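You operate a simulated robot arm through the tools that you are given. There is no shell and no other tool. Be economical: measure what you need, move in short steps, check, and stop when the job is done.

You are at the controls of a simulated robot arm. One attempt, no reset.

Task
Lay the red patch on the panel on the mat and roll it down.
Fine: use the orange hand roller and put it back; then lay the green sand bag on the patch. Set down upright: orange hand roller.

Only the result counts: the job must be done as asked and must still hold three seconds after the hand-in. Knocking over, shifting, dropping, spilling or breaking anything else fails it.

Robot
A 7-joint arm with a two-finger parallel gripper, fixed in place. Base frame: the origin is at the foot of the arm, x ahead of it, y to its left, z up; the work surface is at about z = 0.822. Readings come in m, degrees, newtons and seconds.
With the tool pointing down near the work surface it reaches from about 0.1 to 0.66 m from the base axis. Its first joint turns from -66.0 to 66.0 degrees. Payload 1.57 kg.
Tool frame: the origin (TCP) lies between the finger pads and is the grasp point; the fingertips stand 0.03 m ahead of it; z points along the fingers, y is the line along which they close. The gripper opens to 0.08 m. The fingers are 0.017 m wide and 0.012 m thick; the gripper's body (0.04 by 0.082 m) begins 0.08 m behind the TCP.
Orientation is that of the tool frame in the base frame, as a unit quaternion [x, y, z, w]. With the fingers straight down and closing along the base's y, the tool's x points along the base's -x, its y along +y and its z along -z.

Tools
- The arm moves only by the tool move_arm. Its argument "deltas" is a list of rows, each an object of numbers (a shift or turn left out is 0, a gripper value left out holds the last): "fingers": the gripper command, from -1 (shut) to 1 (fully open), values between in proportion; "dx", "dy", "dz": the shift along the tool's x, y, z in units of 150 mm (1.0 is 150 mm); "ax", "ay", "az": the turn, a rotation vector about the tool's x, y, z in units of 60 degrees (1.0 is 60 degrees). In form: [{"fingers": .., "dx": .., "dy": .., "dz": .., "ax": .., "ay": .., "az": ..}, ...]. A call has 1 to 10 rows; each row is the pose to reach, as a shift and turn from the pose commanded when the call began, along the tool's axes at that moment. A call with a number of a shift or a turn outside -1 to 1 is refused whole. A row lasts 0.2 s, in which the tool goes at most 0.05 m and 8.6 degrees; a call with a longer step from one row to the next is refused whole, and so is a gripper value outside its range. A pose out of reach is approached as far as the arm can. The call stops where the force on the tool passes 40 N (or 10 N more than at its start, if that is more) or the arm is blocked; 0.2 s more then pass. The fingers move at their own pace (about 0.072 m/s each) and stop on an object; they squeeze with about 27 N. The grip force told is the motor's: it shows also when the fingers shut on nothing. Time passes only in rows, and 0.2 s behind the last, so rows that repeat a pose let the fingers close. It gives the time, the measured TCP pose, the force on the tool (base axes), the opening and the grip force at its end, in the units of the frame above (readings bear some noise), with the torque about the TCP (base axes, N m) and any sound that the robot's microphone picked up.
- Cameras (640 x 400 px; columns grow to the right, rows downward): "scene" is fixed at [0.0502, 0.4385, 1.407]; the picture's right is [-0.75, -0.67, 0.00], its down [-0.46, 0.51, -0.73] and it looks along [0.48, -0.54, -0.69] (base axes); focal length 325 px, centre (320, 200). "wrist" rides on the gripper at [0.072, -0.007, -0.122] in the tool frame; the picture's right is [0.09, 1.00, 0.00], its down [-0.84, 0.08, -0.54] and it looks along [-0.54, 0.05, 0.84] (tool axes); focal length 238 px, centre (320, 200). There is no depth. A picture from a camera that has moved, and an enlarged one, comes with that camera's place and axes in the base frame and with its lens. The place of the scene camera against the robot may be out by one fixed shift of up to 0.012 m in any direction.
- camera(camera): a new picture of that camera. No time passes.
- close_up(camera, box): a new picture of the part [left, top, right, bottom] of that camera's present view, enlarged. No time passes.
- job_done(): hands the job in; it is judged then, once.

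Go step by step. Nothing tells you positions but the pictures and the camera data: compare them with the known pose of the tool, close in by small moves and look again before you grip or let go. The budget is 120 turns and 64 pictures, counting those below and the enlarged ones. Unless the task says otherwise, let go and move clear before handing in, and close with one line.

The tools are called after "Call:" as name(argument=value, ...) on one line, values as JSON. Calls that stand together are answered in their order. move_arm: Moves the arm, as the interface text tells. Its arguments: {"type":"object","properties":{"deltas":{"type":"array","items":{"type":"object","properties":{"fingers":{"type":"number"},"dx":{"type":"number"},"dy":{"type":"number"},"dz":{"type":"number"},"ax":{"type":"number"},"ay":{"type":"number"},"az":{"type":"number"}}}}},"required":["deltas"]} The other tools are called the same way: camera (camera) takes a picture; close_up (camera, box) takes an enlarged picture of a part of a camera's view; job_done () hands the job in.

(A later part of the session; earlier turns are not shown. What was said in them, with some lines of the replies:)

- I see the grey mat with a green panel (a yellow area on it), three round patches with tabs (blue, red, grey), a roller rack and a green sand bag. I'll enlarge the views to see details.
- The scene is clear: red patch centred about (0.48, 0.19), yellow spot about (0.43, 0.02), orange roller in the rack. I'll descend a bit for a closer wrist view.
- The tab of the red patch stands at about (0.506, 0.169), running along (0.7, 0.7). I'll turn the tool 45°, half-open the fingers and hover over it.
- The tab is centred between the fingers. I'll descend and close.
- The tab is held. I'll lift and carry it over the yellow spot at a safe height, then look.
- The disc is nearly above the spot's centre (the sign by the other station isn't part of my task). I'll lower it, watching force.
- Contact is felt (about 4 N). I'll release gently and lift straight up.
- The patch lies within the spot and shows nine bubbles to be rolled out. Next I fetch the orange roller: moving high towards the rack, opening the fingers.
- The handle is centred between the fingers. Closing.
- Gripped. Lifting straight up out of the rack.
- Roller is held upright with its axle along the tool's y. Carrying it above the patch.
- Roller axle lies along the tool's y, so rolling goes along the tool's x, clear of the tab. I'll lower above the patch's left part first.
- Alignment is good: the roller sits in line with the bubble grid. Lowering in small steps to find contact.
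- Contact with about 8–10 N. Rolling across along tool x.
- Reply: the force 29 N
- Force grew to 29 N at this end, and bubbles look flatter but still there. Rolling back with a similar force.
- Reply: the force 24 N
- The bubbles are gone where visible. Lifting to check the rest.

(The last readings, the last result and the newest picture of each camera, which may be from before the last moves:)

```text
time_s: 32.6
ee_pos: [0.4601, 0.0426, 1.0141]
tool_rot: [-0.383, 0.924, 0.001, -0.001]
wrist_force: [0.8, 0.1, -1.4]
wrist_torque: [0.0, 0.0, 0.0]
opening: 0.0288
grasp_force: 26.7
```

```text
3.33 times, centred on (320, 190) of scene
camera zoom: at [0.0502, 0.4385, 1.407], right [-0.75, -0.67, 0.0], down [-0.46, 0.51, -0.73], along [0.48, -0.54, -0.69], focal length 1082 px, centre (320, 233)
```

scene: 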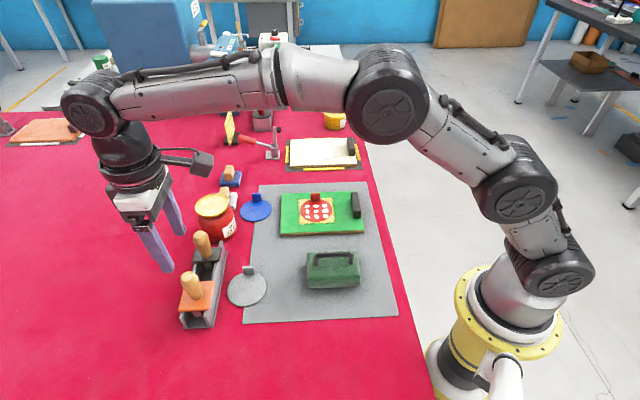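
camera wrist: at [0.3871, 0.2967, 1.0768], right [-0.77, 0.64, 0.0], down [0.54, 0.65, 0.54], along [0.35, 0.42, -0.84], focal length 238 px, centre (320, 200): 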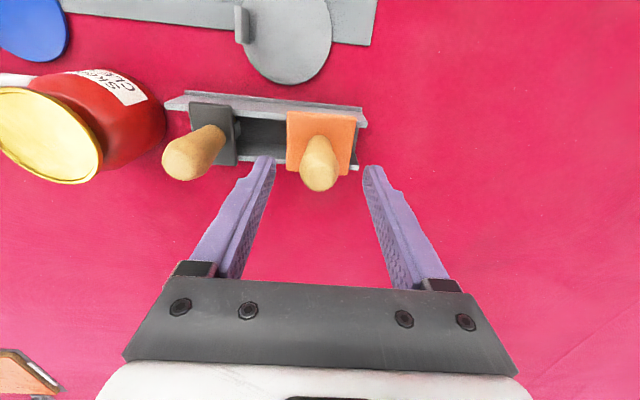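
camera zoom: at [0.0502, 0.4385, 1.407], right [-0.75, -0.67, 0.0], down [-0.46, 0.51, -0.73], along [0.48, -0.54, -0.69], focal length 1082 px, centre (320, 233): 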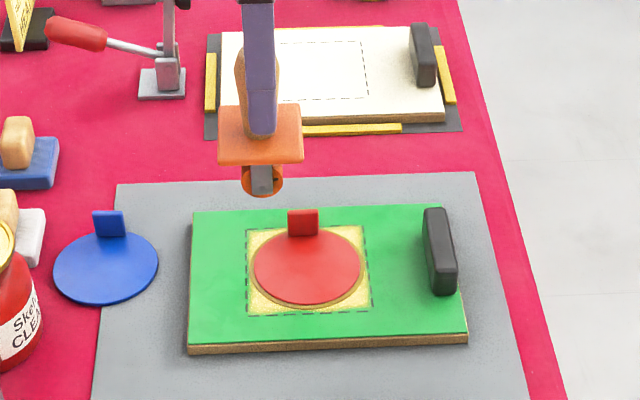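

All bubbles are rolled out. Now I carry the roller back above its rack slot.

Call:
move_arm(deltas=[{"dx": -0.1, "dy": 0.12, "dz": -0.1}, {"dx": -0.24, "dy": 0.28, "dz": -0.1}, {"dx": -0.39, "dy": 0.46, "dz": -0.1}, {"dx": -0.54, "dy": 0.63, "dz": -0.1}, {"dx": -0.68, "dy": 0.79, "dz": -0.1}])

Call:
move_arm(deltas=[{"dx": -0.15, "dy": 0.175}, {"dx": -0.31, "dy": 0.36}, {"dx": -0.46, "dy": 0.54}, {"dx": -0.59, "dy": 0.7}, {"dx": -0.675, "dy": 0.795}, {"dx": -0.675, "dy": 0.795}])

Call:
camera(camera="wrist")

Call:
close_up(camera="scene", box=[130, 150, 270, 330])

```text
time_s: 33.8
ee_pos: [0.449, 0.1982, 1.0297]
tool_rot: [-0.382, 0.924, 0.0, -0.001]
wrist_force: [-0.5, 0.5, -2.0]
wrist_torque: [0.0, 0.01, -0.04]
opening: 0.0288
grasp_force: 26.8
```

```text
time_s: 35.2
ee_pos: [0.4357, 0.3516, 1.0306]
tool_rot: [-0.383, 0.924, 0.0, 0.0]
wrist_force: [1.0, -0.3, -1.9]
wrist_torque: [-0.01, -0.01, 0.02]
opening: 0.0287
grasp_force: 26.7
```

```text
22 pictures are left
camera wrist: at [0.3892, 0.2972, 1.1527], right [-0.77, 0.64, 0.0], down [0.54, 0.65, 0.54], along [0.35, 0.42, -0.84], focal length 238 px, centre (320, 200)
```

wrist: 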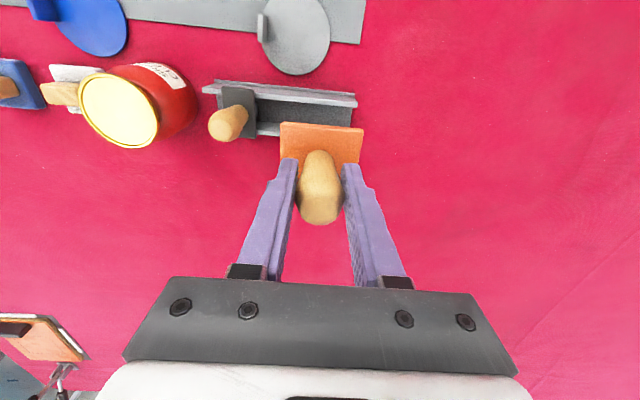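

```text
2.22 times, centred on (200, 240) of scene
camera zoom: at [0.0502, 0.4385, 1.407], right [-0.75, -0.67, 0.0], down [-0.46, 0.51, -0.73], along [0.48, -0.54, -0.69], focal length 722 px, centre (587, 111)
```

zoom: 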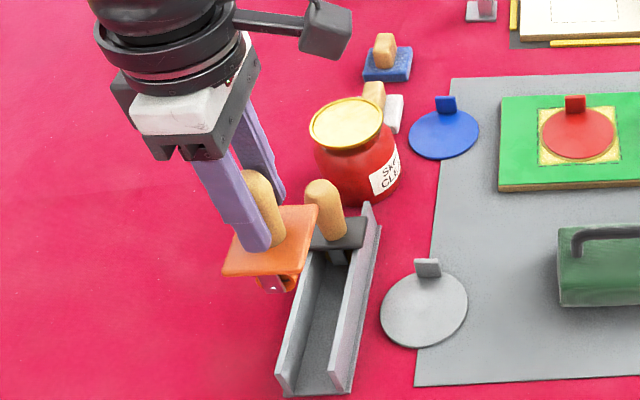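

Call:
move_arm(deltas=[{"dx": -0.01, "dy": 0.01, "dz": 0.12}, {"dx": -0.01, "dy": 0.01, "dz": 0.26}, {"dx": -0.01, "dy": 0.01, "dz": 0.38}, {"dx": -0.01, "dy": 0.01, "dz": 0.46}, {"dx": -0.01, "dy": 0.01, "dz": 0.5}])

Call:
close_up(camera="scene", box=[140, 200, 280, 340])

Call:
close_up(camera="wrist", box=[140, 60, 480, 270])

```text
time_s: 36.4
ee_pos: [0.4375, 0.3553, 0.9544]
tool_rot: [-0.384, 0.924, 0.001, -0.001]
wrist_force: [0.1, 0.2, -1.3]
wrist_torque: [-0.01, -0.04, -0.02]
opening: 0.0288
grasp_force: 27.2
```

```text
2.86 times, centred on (210, 270) of scene
camera zoom: at [0.0502, 0.4385, 1.407], right [-0.75, -0.67, 0.0], down [-0.46, 0.51, -0.73], along [0.48, -0.54, -0.69], focal length 928 px, centre (634, 0)
```

zoom: 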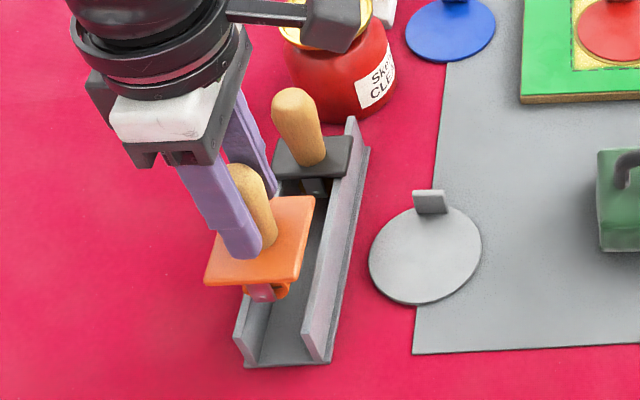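

```text
1.88 times, centred on (310, 165) of wrist
camera zoom: at [0.3902, 0.2997, 1.0777], right [-0.77, 0.64, 0.0], down [0.54, 0.65, 0.54], along [0.35, 0.42, -0.84], focal length 449 px, centre (339, 266)
```

zoom: 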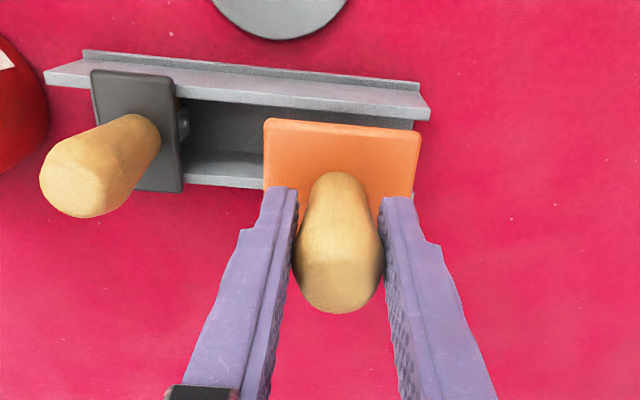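

Call:
move_arm(deltas=[{"dx": 0.017}, {"dx": 0.017, "dz": 0.06}, {"dx": 0.017, "dz": 0.12}, {"dx": 0.017, "dz": 0.12}])

Call:
close_up(camera="scene", box=[140, 200, 280, 340])

Call:
close_up(camera="wrist", box=[140, 60, 480, 270])

```text
time_s: 37.4
ee_pos: [0.4361, 0.3533, 0.9355]
tool_rot: [-0.383, 0.924, 0.0, 0.0]
wrist_force: [-0.2, -0.1, -2.3]
wrist_torque: [0.04, -0.01, 0.02]
opening: 0.0285
grasp_force: 27.2
```

```text
2.86 times, centred on (210, 270) of scene
camera zoom: at [0.0502, 0.4385, 1.407], right [-0.75, -0.67, 0.0], down [-0.46, 0.51, -0.73], along [0.48, -0.54, -0.69], focal length 928 px, centre (634, 0)
```

zoom: 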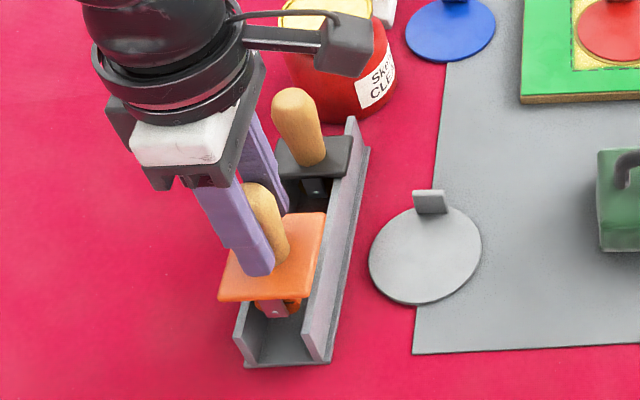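

```text
1.88 times, centred on (310, 165) of wrist
camera zoom: at [0.3876, 0.2982, 1.0598], right [-0.77, 0.64, 0.0], down [0.54, 0.65, 0.54], along [0.35, 0.42, -0.84], focal length 449 px, centre (339, 266)
```

zoom: 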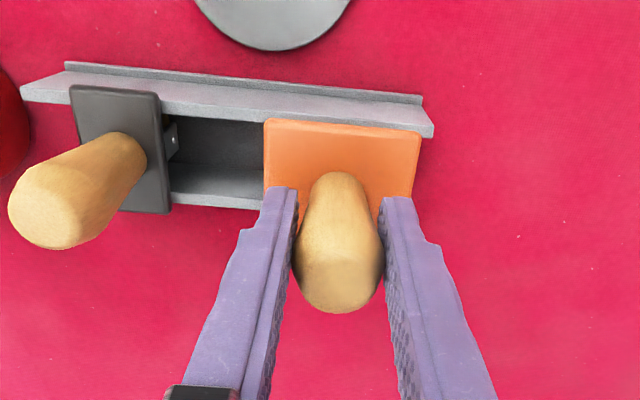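

Wheel is entering the channel, aligned. Continuing down slowly.

Call:
move_arm(deltas=[{"dz": 0.03}, {"dz": 0.06}, {"dz": 0.09}, {"dz": 0.115}, {"dz": 0.125}])

Call:
close_up(camera="scene", box=[140, 200, 280, 340])

```text
time_s: 38.6
ee_pos: [0.4344, 0.3525, 0.9184]
tool_rot: [-0.383, 0.924, 0.001, -0.001]
wrist_force: [0.0, -0.3, -1.2]
wrist_torque: [0.0, 0.01, -0.01]
opening: 0.0286
grasp_force: 27.6
```

```text
2.86 times, centred on (210, 270) of scene
camera zoom: at [0.0502, 0.4385, 1.407], right [-0.75, -0.67, 0.0], down [-0.46, 0.51, -0.73], along [0.48, -0.54, -0.69], focal length 928 px, centre (634, 0)
```

zoom: 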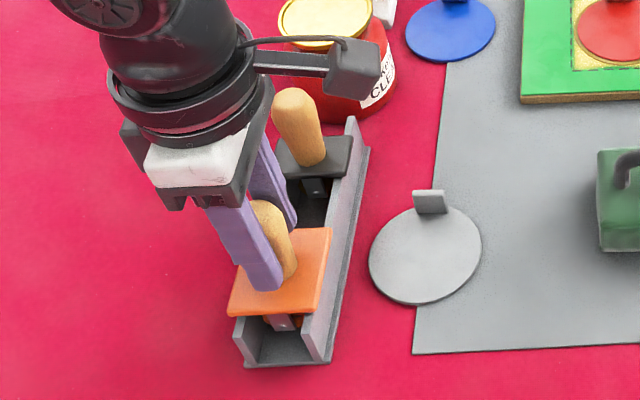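

Call:
move_arm(deltas=[{"dz": 0.012}, {"dz": 0.024}, {"dz": 0.034}, {"dz": 0.04}])

```text
time_s: 39.6
ee_pos: [0.435, 0.354, 0.9152]
tool_rot: [-0.383, 0.924, 0.001, 0.0]
wrist_force: [-3.4, -3.6, 8.7]
wrist_torque: [-0.08, 0.46, 0.11]
opening: 0.0287
grasp_force: 26.7
```

Contact comes about 2 mm early with a slight sideways push; I'll check the seat.

Call:
close_up(camera="scene", box=[160, 250, 250, 335])

Call:
close_up(camera="wrist", box=[140, 60, 480, 270])

```text
4.71 times, centred on (205, 292) of scene
camera zoom: at [0.05, 0.4383, 1.4071], right [-0.75, -0.67, 0.0], down [-0.46, 0.51, -0.73], along [0.48, -0.54, -0.69], focal length 1528 px, centre (861, -235)
```

zoom: 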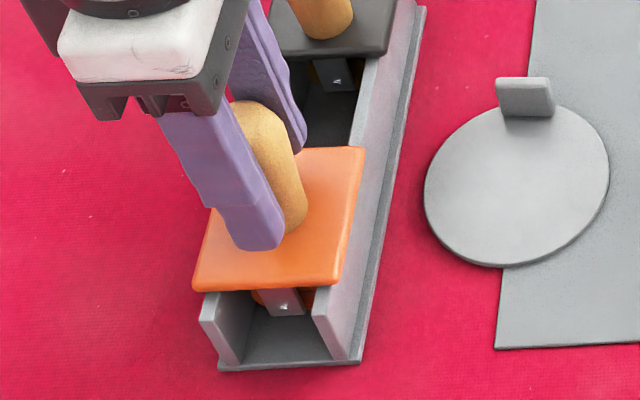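

```text
1.88 times, centred on (310, 165) of wrist
camera zoom: at [0.3878, 0.2979, 1.0368], right [-0.77, 0.64, 0.0], down [0.54, 0.65, 0.54], along [0.35, 0.42, -0.84], focal length 449 px, centre (339, 266)
```

zoom: 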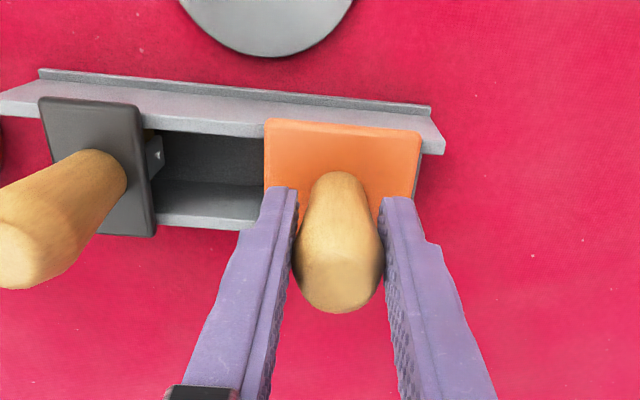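

Wrist view matches the original seating (same height as at pick-up). Releasing.

Call:
move_arm(deltas=[{"fingers": -0.1}, {"fingers": 0.2}, {"fingers": 0.5}, {"fingers": 0.5}])

Call:
move_arm(deltas=[{"dz": -0.1}, {"dz": -0.25}, {"dz": -0.45}, {"dz": -0.65}, {"dz": -0.85}])

Call:
close_up(camera="scene", box=[160, 200, 400, 340])

```text
time_s: 40.6
ee_pos: [0.4351, 0.3529, 0.9128]
tool_rot: [-0.383, 0.924, 0.0, 0.0]
wrist_force: [-0.8, 0.8, 0.2]
wrist_torque: [-0.02, 0.01, 0.01]
opening: 0.0603
grasp_force: 0.0
```

```text
time_s: 41.8
ee_pos: [0.4347, 0.354, 1.0404]
tool_rot: [-0.382, 0.924, 0.0, 0.0]
wrist_force: [0.8, 0.4, -0.4]
wrist_torque: [0.01, -0.05, 0.03]
opening: 0.0601
grasp_force: 0.1
```

```text
2.67 times, centred on (280, 270) of scene
camera zoom: at [0.0502, 0.4385, 1.407], right [-0.75, -0.67, 0.0], down [-0.46, 0.51, -0.73], along [0.48, -0.54, -0.69], focal length 866 px, centre (427, 13)
```

zoom: 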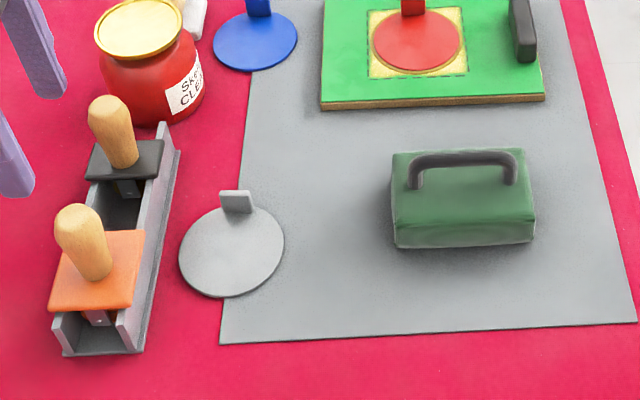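

Roller is back upright in its rack. Now over to the green sand bag.

Call:
move_arm(deltas=[{"dx": 0.2, "dy": -0.04}, {"dx": 0.43, "dy": -0.08}, {"dx": 0.66, "dy": -0.12}, {"dx": 0.88, "dy": -0.165}])

Call:
move_arm(deltas=[{"dx": 0.22, "dy": -0.04}, {"dx": 0.44, "dy": -0.08}, {"dx": 0.66, "dy": -0.12, "dz": 0.1}, {"dx": 0.84, "dy": -0.165, "dz": 0.2}, {"dx": 0.84, "dy": -0.165, "dz": 0.2}])

Call:
camera(camera="wrist")

```text
time_s: 42.8
ee_pos: [0.3572, 0.2423, 1.0396]
tool_rot: [-0.384, 0.923, 0.0, 0.001]
wrist_force: [-0.4, -0.2, 0.6]
wrist_torque: [0.02, 0.0, 0.02]
opening: 0.06
grasp_force: 0.1
```

```text
time_s: 44.0
ee_pos: [0.2858, 0.1351, 1.0081]
tool_rot: [-0.383, 0.924, -0.001, 0.0]
wrist_force: [-0.1, 0.2, 0.2]
wrist_torque: [0.01, 0.0, 0.02]
opening: 0.06
grasp_force: 0.0
```

```text
12 pictures are left
camera wrist: at [0.2399, 0.0802, 1.1325], right [-0.77, 0.64, 0.0], down [0.54, 0.65, 0.54], along [0.35, 0.42, -0.84], focal length 238 px, centre (320, 200)
```

wrist: 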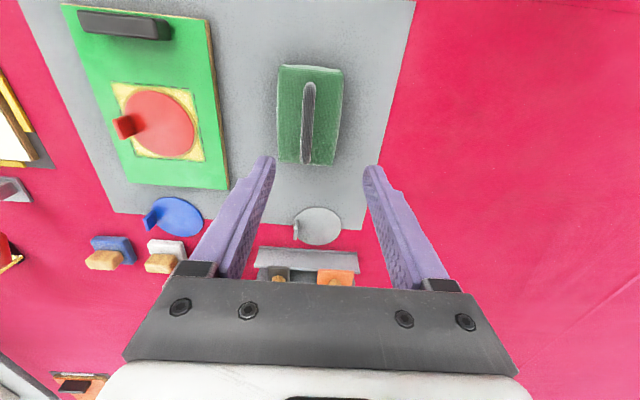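

Call:
move_arm(deltas=[{"fingers": 0, "dy": -0.078, "dz": 0.12}, {"dy": -0.078, "dz": 0.25}, {"dy": -0.078, "dz": 0.4}, {"dy": -0.078, "dz": 0.48}, {"dy": -0.078, "dz": 0.48}])

Call:
camera(camera="wrist")

Call:
close_up(camera="scene", box=[240, 180, 400, 310])

```text
time_s: 45.2
ee_pos: [0.2949, 0.1274, 0.938]
tool_rot: [-0.383, 0.924, 0.0, 0.001]
wrist_force: [-0.3, -0.2, 0.4]
wrist_torque: [-0.02, 0.0, 0.0]
opening: 0.0399
grasp_force: 0.1
```

```text
11 pictures are left
camera wrist: at [0.2489, 0.0725, 1.0609], right [-0.77, 0.64, 0.0], down [0.54, 0.65, 0.54], along [0.35, 0.42, -0.84], focal length 238 px, centre (320, 200)
```

wrist: 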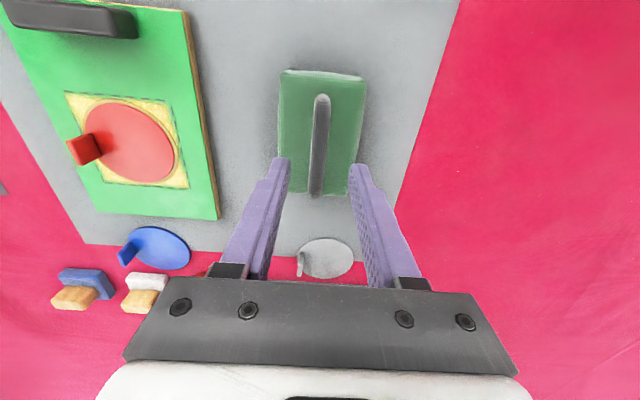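

```text
3.08 times, centred on (320, 245) of scene
camera zoom: at [0.0502, 0.4385, 1.407], right [-0.75, -0.67, 0.0], down [-0.46, 0.51, -0.73], along [0.48, -0.54, -0.69], focal length 999 px, centre (320, 62)
```

zoom: 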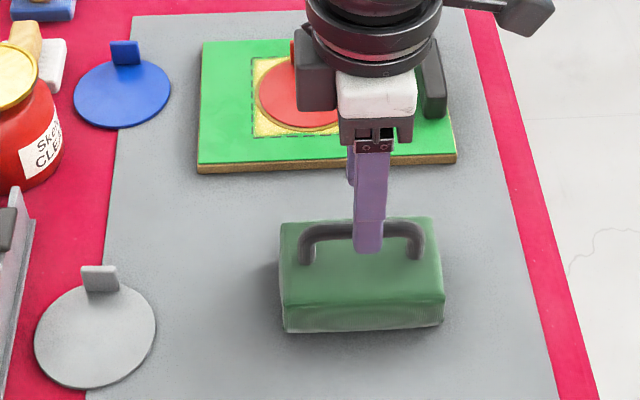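

Call:
move_arm(deltas=[{"dx": -0.035, "dz": 0.04}, {"dx": -0.035, "dz": 0.1}, {"dx": -0.035, "dz": 0.16}, {"dx": -0.035, "dz": 0.2}, {"dx": -0.035, "dz": 0.22}])

Call:
close_up(camera="wrist", box=[220, 40, 420, 240])

Call:
close_up(camera="scene", box=[290, 210, 380, 300])

```text
time_s: 46.4
ee_pos: [0.2985, 0.1322, 0.9058]
tool_rot: [-0.383, 0.924, -0.001, 0.0]
wrist_force: [-0.8, 0.0, 0.1]
wrist_torque: [-0.02, 0.05, 0.0]
opening: 0.0398
grasp_force: 0.1
```

```text
2.00 times, centred on (320, 140) of wrist
camera zoom: at [0.2523, 0.0761, 1.0278], right [-0.77, 0.64, 0.0], down [0.54, 0.65, 0.54], along [0.35, 0.42, -0.84], focal length 477 px, centre (320, 320)
```

zoom: 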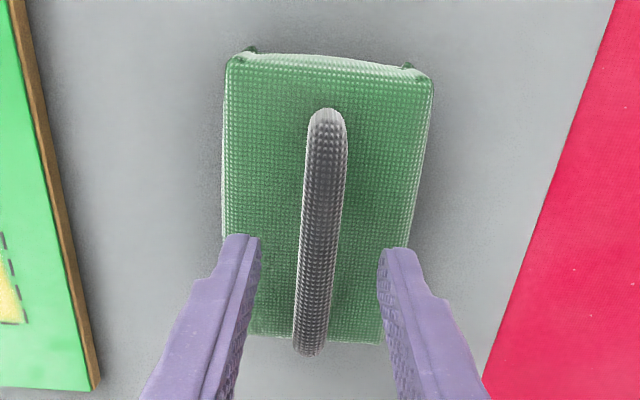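

```text
4.44 times, centred on (335, 255) of scene
camera zoom: at [0.0502, 0.4385, 1.407], right [-0.75, -0.67, 0.0], down [-0.46, 0.51, -0.73], along [0.48, -0.54, -0.69], focal length 1443 px, centre (253, -44)
```

zoom: 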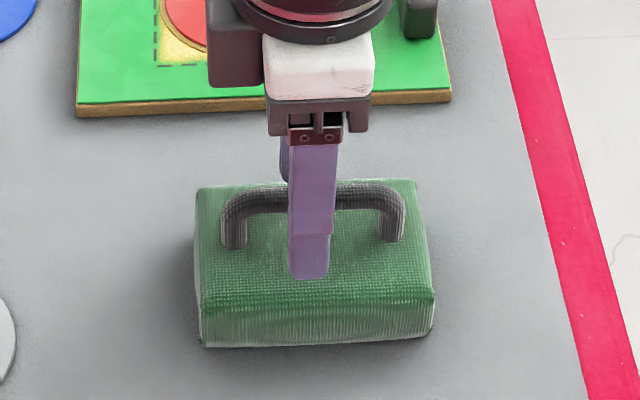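

Fingers straddle the handle, the bar near the TCP level and tips close to the bag top. I raise 2 mm and close.

Call:
move_arm(deltas=[{"dz": -0.015}, {"fingers": -1, "dz": -0.015}, {"dz": -0.015}, {"dz": -0.015}, {"dz": -0.015}])

Call:
move_arm(deltas=[{"dz": -0.03}, {"dz": -0.07}, {"dz": -0.15}, {"dz": -0.25}, {"dz": -0.35}, {"dz": -0.47}])

Call:
camera(camera="scene")

```text
time_s: 47.6
ee_pos: [0.3, 0.1325, 0.9076]
tool_rot: [-0.383, 0.924, 0.0, 0.0]
wrist_force: [1.8, -7.3, 5.2]
wrist_torque: [-0.19, -0.04, -0.01]
opening: 0.0117
grasp_force: 26.8
```

```text
time_s: 49.0
ee_pos: [0.2981, 0.1323, 0.9766]
tool_rot: [-0.383, 0.924, 0.0, -0.001]
wrist_force: [0.3, -0.8, -5.7]
wrist_torque: [0.01, -0.04, 0.04]
opening: 0.0114
grasp_force: 26.4
```

```text
7 pictures are left
```

scene: 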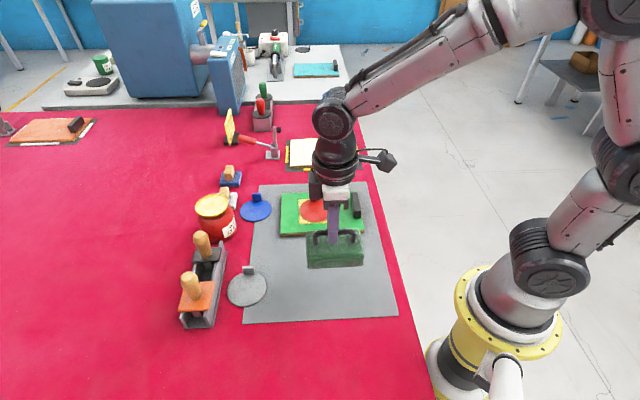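

The bag hangs level. Carrying it over the patch, slightly biased away from the tab.

Call:
move_arm(deltas=[{"dx": -0.01, "dy": -0.08, "dz": -0.08}, {"dx": -0.025, "dy": -0.22, "dz": -0.1}, {"dx": -0.045, "dy": -0.4, "dz": -0.1}, {"dx": -0.065, "dy": -0.58, "dz": -0.1}, {"dx": -0.085, "dy": -0.76, "dz": -0.1}, {"dx": -0.105, "dy": -0.92, "dz": -0.1}])

Call:
move_arm(deltas=[{"dx": -0.01, "dy": -0.1}, {"dx": -0.02, "dy": -0.2}, {"dx": -0.026, "dy": -0.255}, {"dx": -0.026, "dy": -0.255}, {"dx": -0.026, "dy": -0.255}])

Call:
close_up(camera="scene", box=[250, 120, 400, 250])

```text
time_s: 50.4
ee_pos: [0.4084, 0.0455, 0.9927]
tool_rot: [-0.383, 0.924, 0.0, -0.001]
wrist_force: [-0.1, -0.1, -4.9]
wrist_torque: [0.01, -0.01, 0.04]
opening: 0.0118
grasp_force: 26.7
```

```text
time_s: 51.6
ee_pos: [0.4388, 0.0195, 0.9921]
tool_rot: [-0.384, 0.923, 0.0, 0.0]
wrist_force: [-0.5, -0.3, -4.9]
wrist_torque: [0.03, 0.0, -0.02]
opening: 0.0114
grasp_force: 27.0
```

```text
3.08 times, centred on (325, 185) of scene
camera zoom: at [0.0502, 0.4385, 1.407], right [-0.75, -0.67, 0.0], down [-0.46, 0.51, -0.73], along [0.48, -0.54, -0.69], focal length 999 px, centre (305, 246)
```

zoom: 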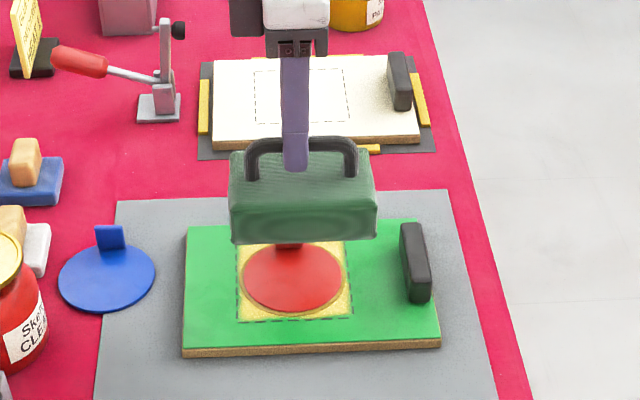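

Call:
move_arm(deltas=[{"dx": -0.02, "dy": 0.01}, {"dx": -0.047, "dy": 0.018, "dz": 0.06}, {"dx": -0.047, "dy": 0.018, "dz": 0.14}, {"dx": -0.047, "dy": 0.018, "dz": 0.22}, {"dx": -0.047, "dy": 0.018, "dz": 0.29}, {"dx": -0.047, "dy": 0.018, "dz": 0.29}])

Call:
camera(camera="wrist")

Call:
close_up(camera="scene", box=[250, 140, 400, 250])

```text
time_s: 53.0
ee_pos: [0.4409, 0.027, 0.9494]
tool_rot: [-0.383, 0.924, 0.0, 0.001]
wrist_force: [0.0, 1.1, -5.6]
wrist_torque: [-0.02, 0.01, 0.0]
opening: 0.0115
grasp_force: 27.2
```

```text
5 pictures are left
camera wrist: at [0.3945, -0.0279, 1.0718], right [-0.77, 0.64, 0.0], down [0.54, 0.65, 0.54], along [0.35, 0.42, -0.84], focal length 238 px, centre (320, 200)
```

wrist: 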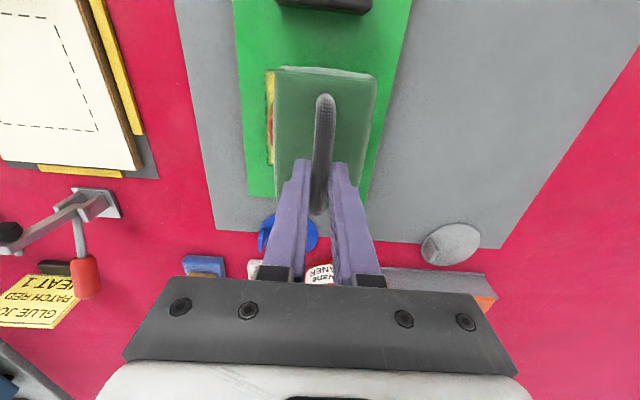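

```text
3.64 times, centred on (325, 195) of scene
camera zoom: at [0.0502, 0.4385, 1.407], right [-0.75, -0.67, 0.0], down [-0.46, 0.51, -0.73], along [0.48, -0.54, -0.69], focal length 1181 px, centre (302, 218)
```

zoom: 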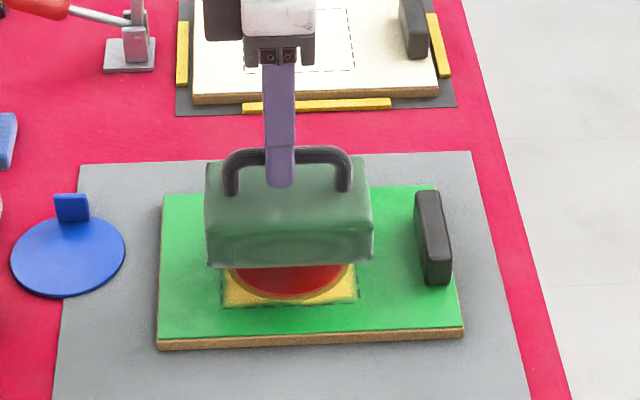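

Bag is centred lengthwise and clear of the tab. Lowering to contact.

Call:
move_arm(deltas=[{"dy": -0.02}, {"dy": -0.02, "dz": 0.04}, {"dy": -0.02, "dz": 0.08}, {"dy": -0.02, "dz": 0.12}, {"dy": -0.02, "dz": 0.15}, {"dy": -0.02, "dz": 0.165}, {"dy": -0.02, "dz": 0.175}])

```text
time_s: 54.1
ee_pos: [0.4421, 0.0295, 0.9351]
tool_rot: [-0.382, 0.924, 0.003, 0.002]
wrist_force: [-8.2, 4.4, 7.3]
wrist_torque: [0.08, 0.23, -0.1]
opening: 0.0115
grasp_force: 27.2
stopped in row 5: the force on the tool passed its limit at 47 N (the readings are from after the stop); the commanded pose is now the measured one
```

It met something early with a push away from the tab side — likely the bag touching the tab. I back up and check.

Call:
move_arm(deltas=[{"dz": -0.05}, {"dz": -0.12}, {"dz": -0.3}, {"dz": -0.4}])

Call:
close_up(camera="scene", box=[250, 140, 400, 250])

```text
time_s: 55.1
ee_pos: [0.4427, 0.0286, 0.995]
tool_rot: [-0.383, 0.924, 0.001, 0.001]
wrist_force: [1.0, 0.0, -4.3]
wrist_torque: [0.02, -0.01, 0.01]
opening: 0.0114
grasp_force: 26.7
```

```text
3.64 times, centred on (325, 195) of scene
camera zoom: at [0.0502, 0.4385, 1.407], right [-0.75, -0.67, 0.0], down [-0.46, 0.51, -0.73], along [0.48, -0.54, -0.69], focal length 1181 px, centre (302, 218)
```

zoom: 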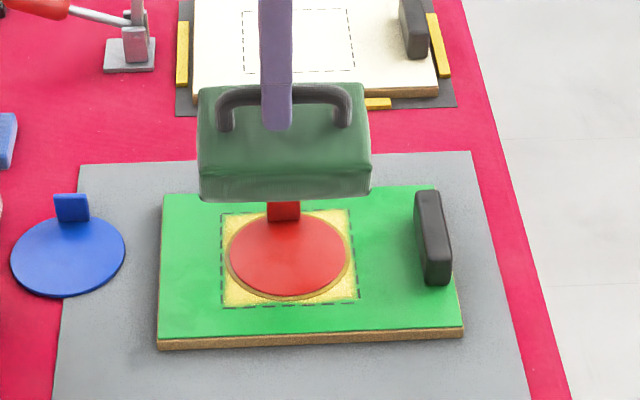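

The patch is unmoved; the bag's base is wider (~73 mm) than I took it. I'll shift it another 8 mm away from the tab and lower again, checking before contact.

Call:
move_arm(deltas=[{"dx": 0.02, "dy": 0.03}, {"dx": 0.02, "dy": 0.053}, {"dx": 0.02, "dy": 0.053, "dz": 0.08}, {"dx": 0.02, "dy": 0.053, "dz": 0.18}, {"dx": 0.02, "dy": 0.053, "dz": 0.26}, {"dx": 0.02, "dy": 0.053, "dz": 0.32}, {"dx": 0.02, "dy": 0.053, "dz": 0.32}])

Call:
close_up(camera="scene", box=[250, 140, 400, 250])

```text
time_s: 56.7
ee_pos: [0.4357, 0.0325, 0.9452]
tool_rot: [-0.382, 0.924, 0.001, 0.002]
wrist_force: [-1.0, -0.1, -5.0]
wrist_torque: [0.03, 0.03, 0.01]
opening: 0.0115
grasp_force: 27.0
```

```text
3.64 times, centred on (325, 195) of scene
camera zoom: at [0.0502, 0.4385, 1.407], right [-0.75, -0.67, 0.0], down [-0.46, 0.51, -0.73], along [0.48, -0.54, -0.69], focal length 1181 px, centre (302, 218)
```

zoom: 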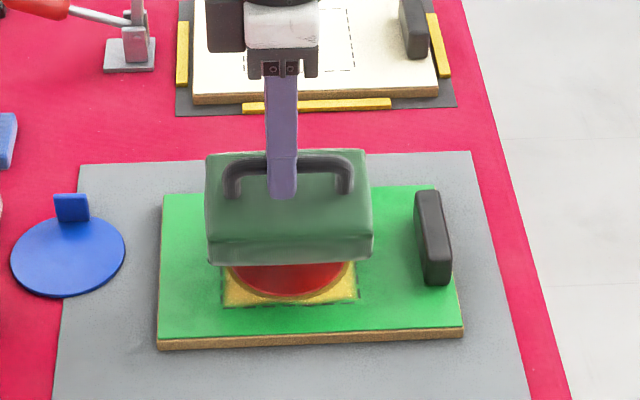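

The front edge sits higher than expected, so the bag has pivoted on its round handle when it touched the tab. I'll take it back to its free spot on the mat, set it down so it levels, and re-grip.

Call:
move_arm(deltas=[{"dz": -0.15}, {"dz": -0.33}, {"dy": 0.15, "dz": -0.33}, {"dx": 0.05, "dy": 0.35, "dz": -0.33}, {"dx": 0.1, "dy": 0.6, "dz": -0.33}, {"dx": 0.15, "dy": 0.85, "dz": -0.33}, {"dx": 0.17, "dy": 0.97, "dz": -0.33}])

Call:
move_arm(deltas=[{"dx": 0.005, "dy": 0.08}, {"dx": 0.005, "dy": 0.145}, {"dx": 0.005, "dy": 0.145, "dz": 0.1}, {"dx": 0.005, "dy": 0.145, "dz": 0.22}, {"dx": 0.005, "dy": 0.145, "dz": 0.34}, {"dx": 0.005, "dy": 0.145, "dz": 0.42}])

```text
time_s: 58.3
ee_pos: [0.3137, 0.1165, 0.9951]
tool_rot: [-0.382, 0.924, 0.002, 0.002]
wrist_force: [-0.8, -0.2, -5.0]
wrist_torque: [0.04, 0.01, -0.05]
opening: 0.0116
grasp_force: 26.7
```

```text
time_s: 59.7
ee_pos: [0.299, 0.1329, 0.9316]
tool_rot: [-0.382, 0.924, 0.002, 0.002]
wrist_force: [-1.0, -0.6, -3.7]
wrist_torque: [0.06, 0.02, -0.01]
opening: 0.0117
grasp_force: 27.4
```

Call:
move_arm(deltas=[{"dz": 0.025}, {"dz": 0.05}, {"dz": 0.075}, {"dz": 0.1}])

```text
time_s: 60.7
ee_pos: [0.2982, 0.132, 0.9184]
tool_rot: [-0.382, 0.924, 0.002, 0.001]
wrist_force: [0.1, 0.4, -4.7]
wrist_torque: [0.07, 0.03, 0.01]
opening: 0.0114
grasp_force: 27.1
```

Call:
move_arm(deltas=[{"dz": 0.015}, {"dz": 0.03}, {"dz": 0.045}, {"dz": 0.06}])

```text
time_s: 61.7
ee_pos: [0.2993, 0.1308, 0.9107]
tool_rot: [-0.383, 0.924, 0.001, 0.004]
wrist_force: [-1.5, -15.7, 25.6]
wrist_torque: [-0.55, 0.35, 0.07]
opening: 0.0116
grasp_force: 26.9
```

Call:
move_arm(deltas=[{"fingers": -0.4}, {"fingers": -0.1}, {"fingers": -0.1}, {"fingers": -0.1}, {"fingers": -0.1}])

Call:
camera(camera="wrist")

```text
time_s: 62.9
ee_pos: [0.2988, 0.1324, 0.9091]
tool_rot: [-0.382, 0.924, 0.003, 0.002]
wrist_force: [1.1, -1.9, -1.6]
wrist_torque: [-0.03, -0.02, 0.0]
opening: 0.0376
grasp_force: 1.0
```

```text
1 pictures are left
camera wrist: at [0.2513, 0.0755, 1.0315], right [-0.77, 0.64, 0.0], down [0.54, 0.64, 0.55], along [0.35, 0.42, -0.84], focal length 238 px, centre (320, 200)
```

wrist: 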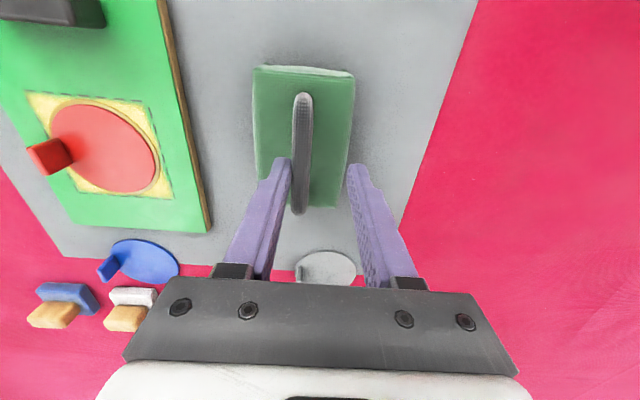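

The bag is level again with the handle about 12 mm to one side of the fingers' middle. I'll centre on it before closing.

Call:
move_arm(deltas=[{"fingers": 0, "dy": -0.03}, {"fingers": 0, "dy": -0.06}, {"dy": -0.08}, {"dy": -0.08}])

Call:
move_arm(deltas=[{"fingers": -1}, {"fingers": -1}, {"fingers": -1}, {"fingers": -1}])

```text
time_s: 63.9
ee_pos: [0.3079, 0.1228, 0.9084]
tool_rot: [-0.383, 0.924, 0.002, 0.002]
wrist_force: [0.1, 0.6, 0.1]
wrist_torque: [0.01, -0.03, -0.03]
opening: 0.04
grasp_force: 0.0
```

```text
time_s: 64.9
ee_pos: [0.307, 0.1225, 0.9097]
tool_rot: [-0.383, 0.924, 0.003, 0.004]
wrist_force: [4.5, -9.8, 13.3]
wrist_torque: [-0.3, -0.06, 0.15]
opening: 0.0116
grasp_force: 27.2
```

Call:
move_arm(deltas=[{"fingers": -0.4}, {"fingers": -0.4}, {"dy": -0.017, "dz": -0.015}, {"dy": -0.017, "dz": -0.015}, {"fingers": -1, "dy": -0.017, "dz": -0.015}, {"dy": -0.017, "dz": -0.015}, {"dy": -0.017, "dz": -0.015}, {"dy": -0.017, "dz": -0.015}])

```text
time_s: 66.7
ee_pos: [0.3087, 0.1212, 0.9109]
tool_rot: [-0.382, 0.924, 0.001, 0.002]
wrist_force: [0.3, -6.3, 2.8]
wrist_torque: [-0.15, -0.02, 0.07]
opening: 0.0117
grasp_force: 26.3
```

Good grip. Lifting and carrying back over the patch with the larger offset from the tab.

Call:
move_arm(deltas=[{"dz": -0.03}, {"dz": -0.1}, {"dz": -0.22}, {"dz": -0.36}, {"dz": -0.5}, {"dz": -0.57}, {"dz": -0.57}])

Call:
move_arm(deltas=[{"dx": -0.015, "dy": -0.09}, {"dx": -0.04, "dy": -0.24}, {"dx": -0.07, "dy": -0.4}, {"dx": -0.1, "dy": -0.56}, {"dx": -0.12, "dy": -0.72}, {"dx": -0.15, "dy": -0.86}, {"dx": -0.17, "dy": -0.96}, {"dx": -0.176, "dy": -1.0}, {"dx": -0.176, "dy": -1.0}])

```text
time_s: 68.3
ee_pos: [0.3085, 0.1203, 0.9963]
tool_rot: [-0.383, 0.924, 0.001, 0.002]
wrist_force: [0.2, -0.3, -5.2]
wrist_torque: [0.0, -0.02, -0.01]
opening: 0.0114
grasp_force: 27.2
```

```text
time_s: 70.3
ee_pos: [0.434, 0.0327, 0.9961]
tool_rot: [-0.382, 0.924, 0.001, 0.002]
wrist_force: [-1.1, 0.1, -5.8]
wrist_torque: [0.03, -0.01, 0.01]
opening: 0.0115
grasp_force: 27.2
```

Call:
move_arm(deltas=[{"dy": -0.01, "dz": 0.08}, {"dy": -0.01, "dz": 0.16}, {"dy": -0.01, "dz": 0.24}, {"dy": -0.01, "dz": 0.3}, {"dy": -0.01, "dz": 0.3}])

Call:
move_arm(deltas=[{"dz": 0.012}, {"dz": 0.024}, {"dz": 0.036}, {"dz": 0.036}])

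```text
time_s: 71.5
ee_pos: [0.436, 0.0335, 0.9512]
tool_rot: [-0.383, 0.924, 0.001, 0.001]
wrist_force: [-0.3, 0.3, -4.8]
wrist_torque: [0.01, 0.02, -0.01]
opening: 0.0115
grasp_force: 27.0
```

```text
time_s: 72.5
ee_pos: [0.4355, 0.0348, 0.9452]
tool_rot: [-0.382, 0.924, 0.002, 0.003]
wrist_force: [0.0, 0.2, -6.0]
wrist_torque: [0.0, 0.0, 0.0]
opening: 0.0114
grasp_force: 27.1
```

Call:
move_arm(deltas=[{"dx": 0.012, "dy": -0.01, "dz": 0.01}, {"dx": 0.012, "dy": -0.01, "dz": 0.02}, {"dx": 0.012, "dy": -0.01, "dz": 0.03}, {"dx": 0.012, "dy": -0.01, "dz": 0.04}])

Call:
move_arm(deltas=[{"dz": 0.01}, {"dz": 0.02}, {"dz": 0.03}, {"dz": 0.03}])

```text
time_s: 73.5
ee_pos: [0.435, 0.0312, 0.9397]
tool_rot: [-0.382, 0.924, 0.002, 0.002]
wrist_force: [0.3, -0.2, -5.1]
wrist_torque: [0.02, -0.05, 0.02]
opening: 0.0116
grasp_force: 26.8
```

```text
time_s: 74.5
ee_pos: [0.4336, 0.0302, 0.9343]
tool_rot: [-0.382, 0.924, 0.002, 0.002]
wrist_force: [0.1, 0.0, -5.5]
wrist_torque: [0.06, -0.05, -0.03]
opening: 0.0115
grasp_force: 27.0
```

No contact with the tab this time. Continuing gently.

Call:
move_arm(deltas=[{"dz": 0.01}, {"dz": 0.02}, {"dz": 0.03}, {"dz": 0.03}])

Call:
move_arm(deltas=[{"dz": 0.008}, {"dz": 0.016}, {"dz": 0.022}, {"dz": 0.022}])

```text
time_s: 75.5
ee_pos: [0.4342, 0.0307, 0.9313]
tool_rot: [-0.382, 0.924, 0.002, 0.003]
wrist_force: [-0.5, 0.4, -4.8]
wrist_torque: [0.02, -0.02, 0.01]
opening: 0.0116
grasp_force: 26.8
```

```text
time_s: 76.5
ee_pos: [0.435, 0.0309, 0.9292]
tool_rot: [-0.383, 0.924, 0.002, 0.002]
wrist_force: [0.8, -0.6, -5.0]
wrist_torque: [-0.01, -0.02, -0.01]
opening: 0.0115
grasp_force: 27.0
```

Call:
move_arm(deltas=[{"dz": 0.008}, {"dz": 0.016}, {"dz": 0.02}, {"dz": 0.02}])

```text
time_s: 77.5
ee_pos: [0.435, 0.0294, 0.9255]
tool_rot: [-0.383, 0.924, 0.001, 0.003]
wrist_force: [-2.5, -0.3, 5.1]
wrist_torque: [-0.12, 0.21, 0.0]
opening: 0.0114
grasp_force: 26.8
```

Contact at the expected height (~10 N). Releasing and moving straight up.

Call:
move_arm(deltas=[{"dz": 0.004}, {"fingers": -0.6, "dz": 0.004}, {"fingers": -0.3}, {"fingers": 0}, {"fingers": 0}])

Call:
move_arm(deltas=[{"dz": -0.05}, {"dz": -0.15}, {"dz": -0.3}, {"dz": -0.5}, {"dz": -0.75}, {"dz": -1.0}])

Call:
close_up(camera="scene", box=[160, 130, 400, 340])

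```text
time_s: 78.7
ee_pos: [0.4355, 0.031, 0.9257]
tool_rot: [-0.382, 0.924, 0.002, 0.003]
wrist_force: [0.2, 0.1, 0.1]
wrist_torque: [-0.01, 0.02, -0.04]
opening: 0.04
grasp_force: 0.1
```

```text
time_s: 80.1
ee_pos: [0.4336, 0.03, 1.0746]
tool_rot: [-0.382, 0.924, 0.002, 0.002]
wrist_force: [-0.8, -0.4, 0.3]
wrist_torque: [0.02, 0.0, 0.0]
opening: 0.0402
grasp_force: 0.0
```

```text
1.90 times, centred on (280, 235) of scene
camera zoom: at [0.0502, 0.4385, 1.407], right [-0.75, -0.67, 0.0], down [-0.46, 0.51, -0.73], along [0.48, -0.54, -0.69], focal length 618 px, centre (396, 133)
```

zoom: 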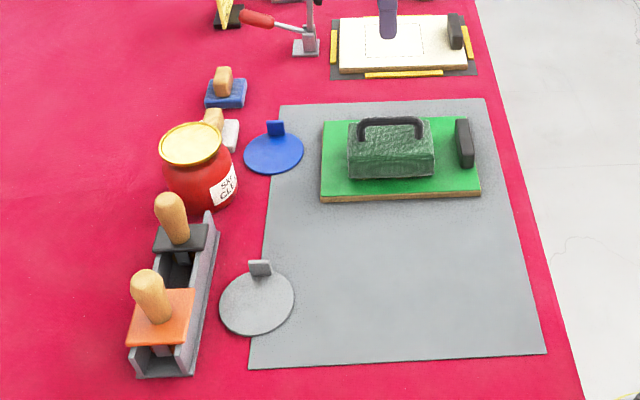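

The sand bag lies flat on the panel over the patch, and the orange roller stands upright in its rack. Nothing else has moved and the arm is clear, so I'm handing in.

Call:
job_done()

```text
The job is handed in.
```

I laid the red patch on the panel and rolled out all its bubbles. The orange roller is back upright in its rack, and the green sand bag rests on the patch, about 1.5 cm off its centre to clear the tab; I handed the job in.
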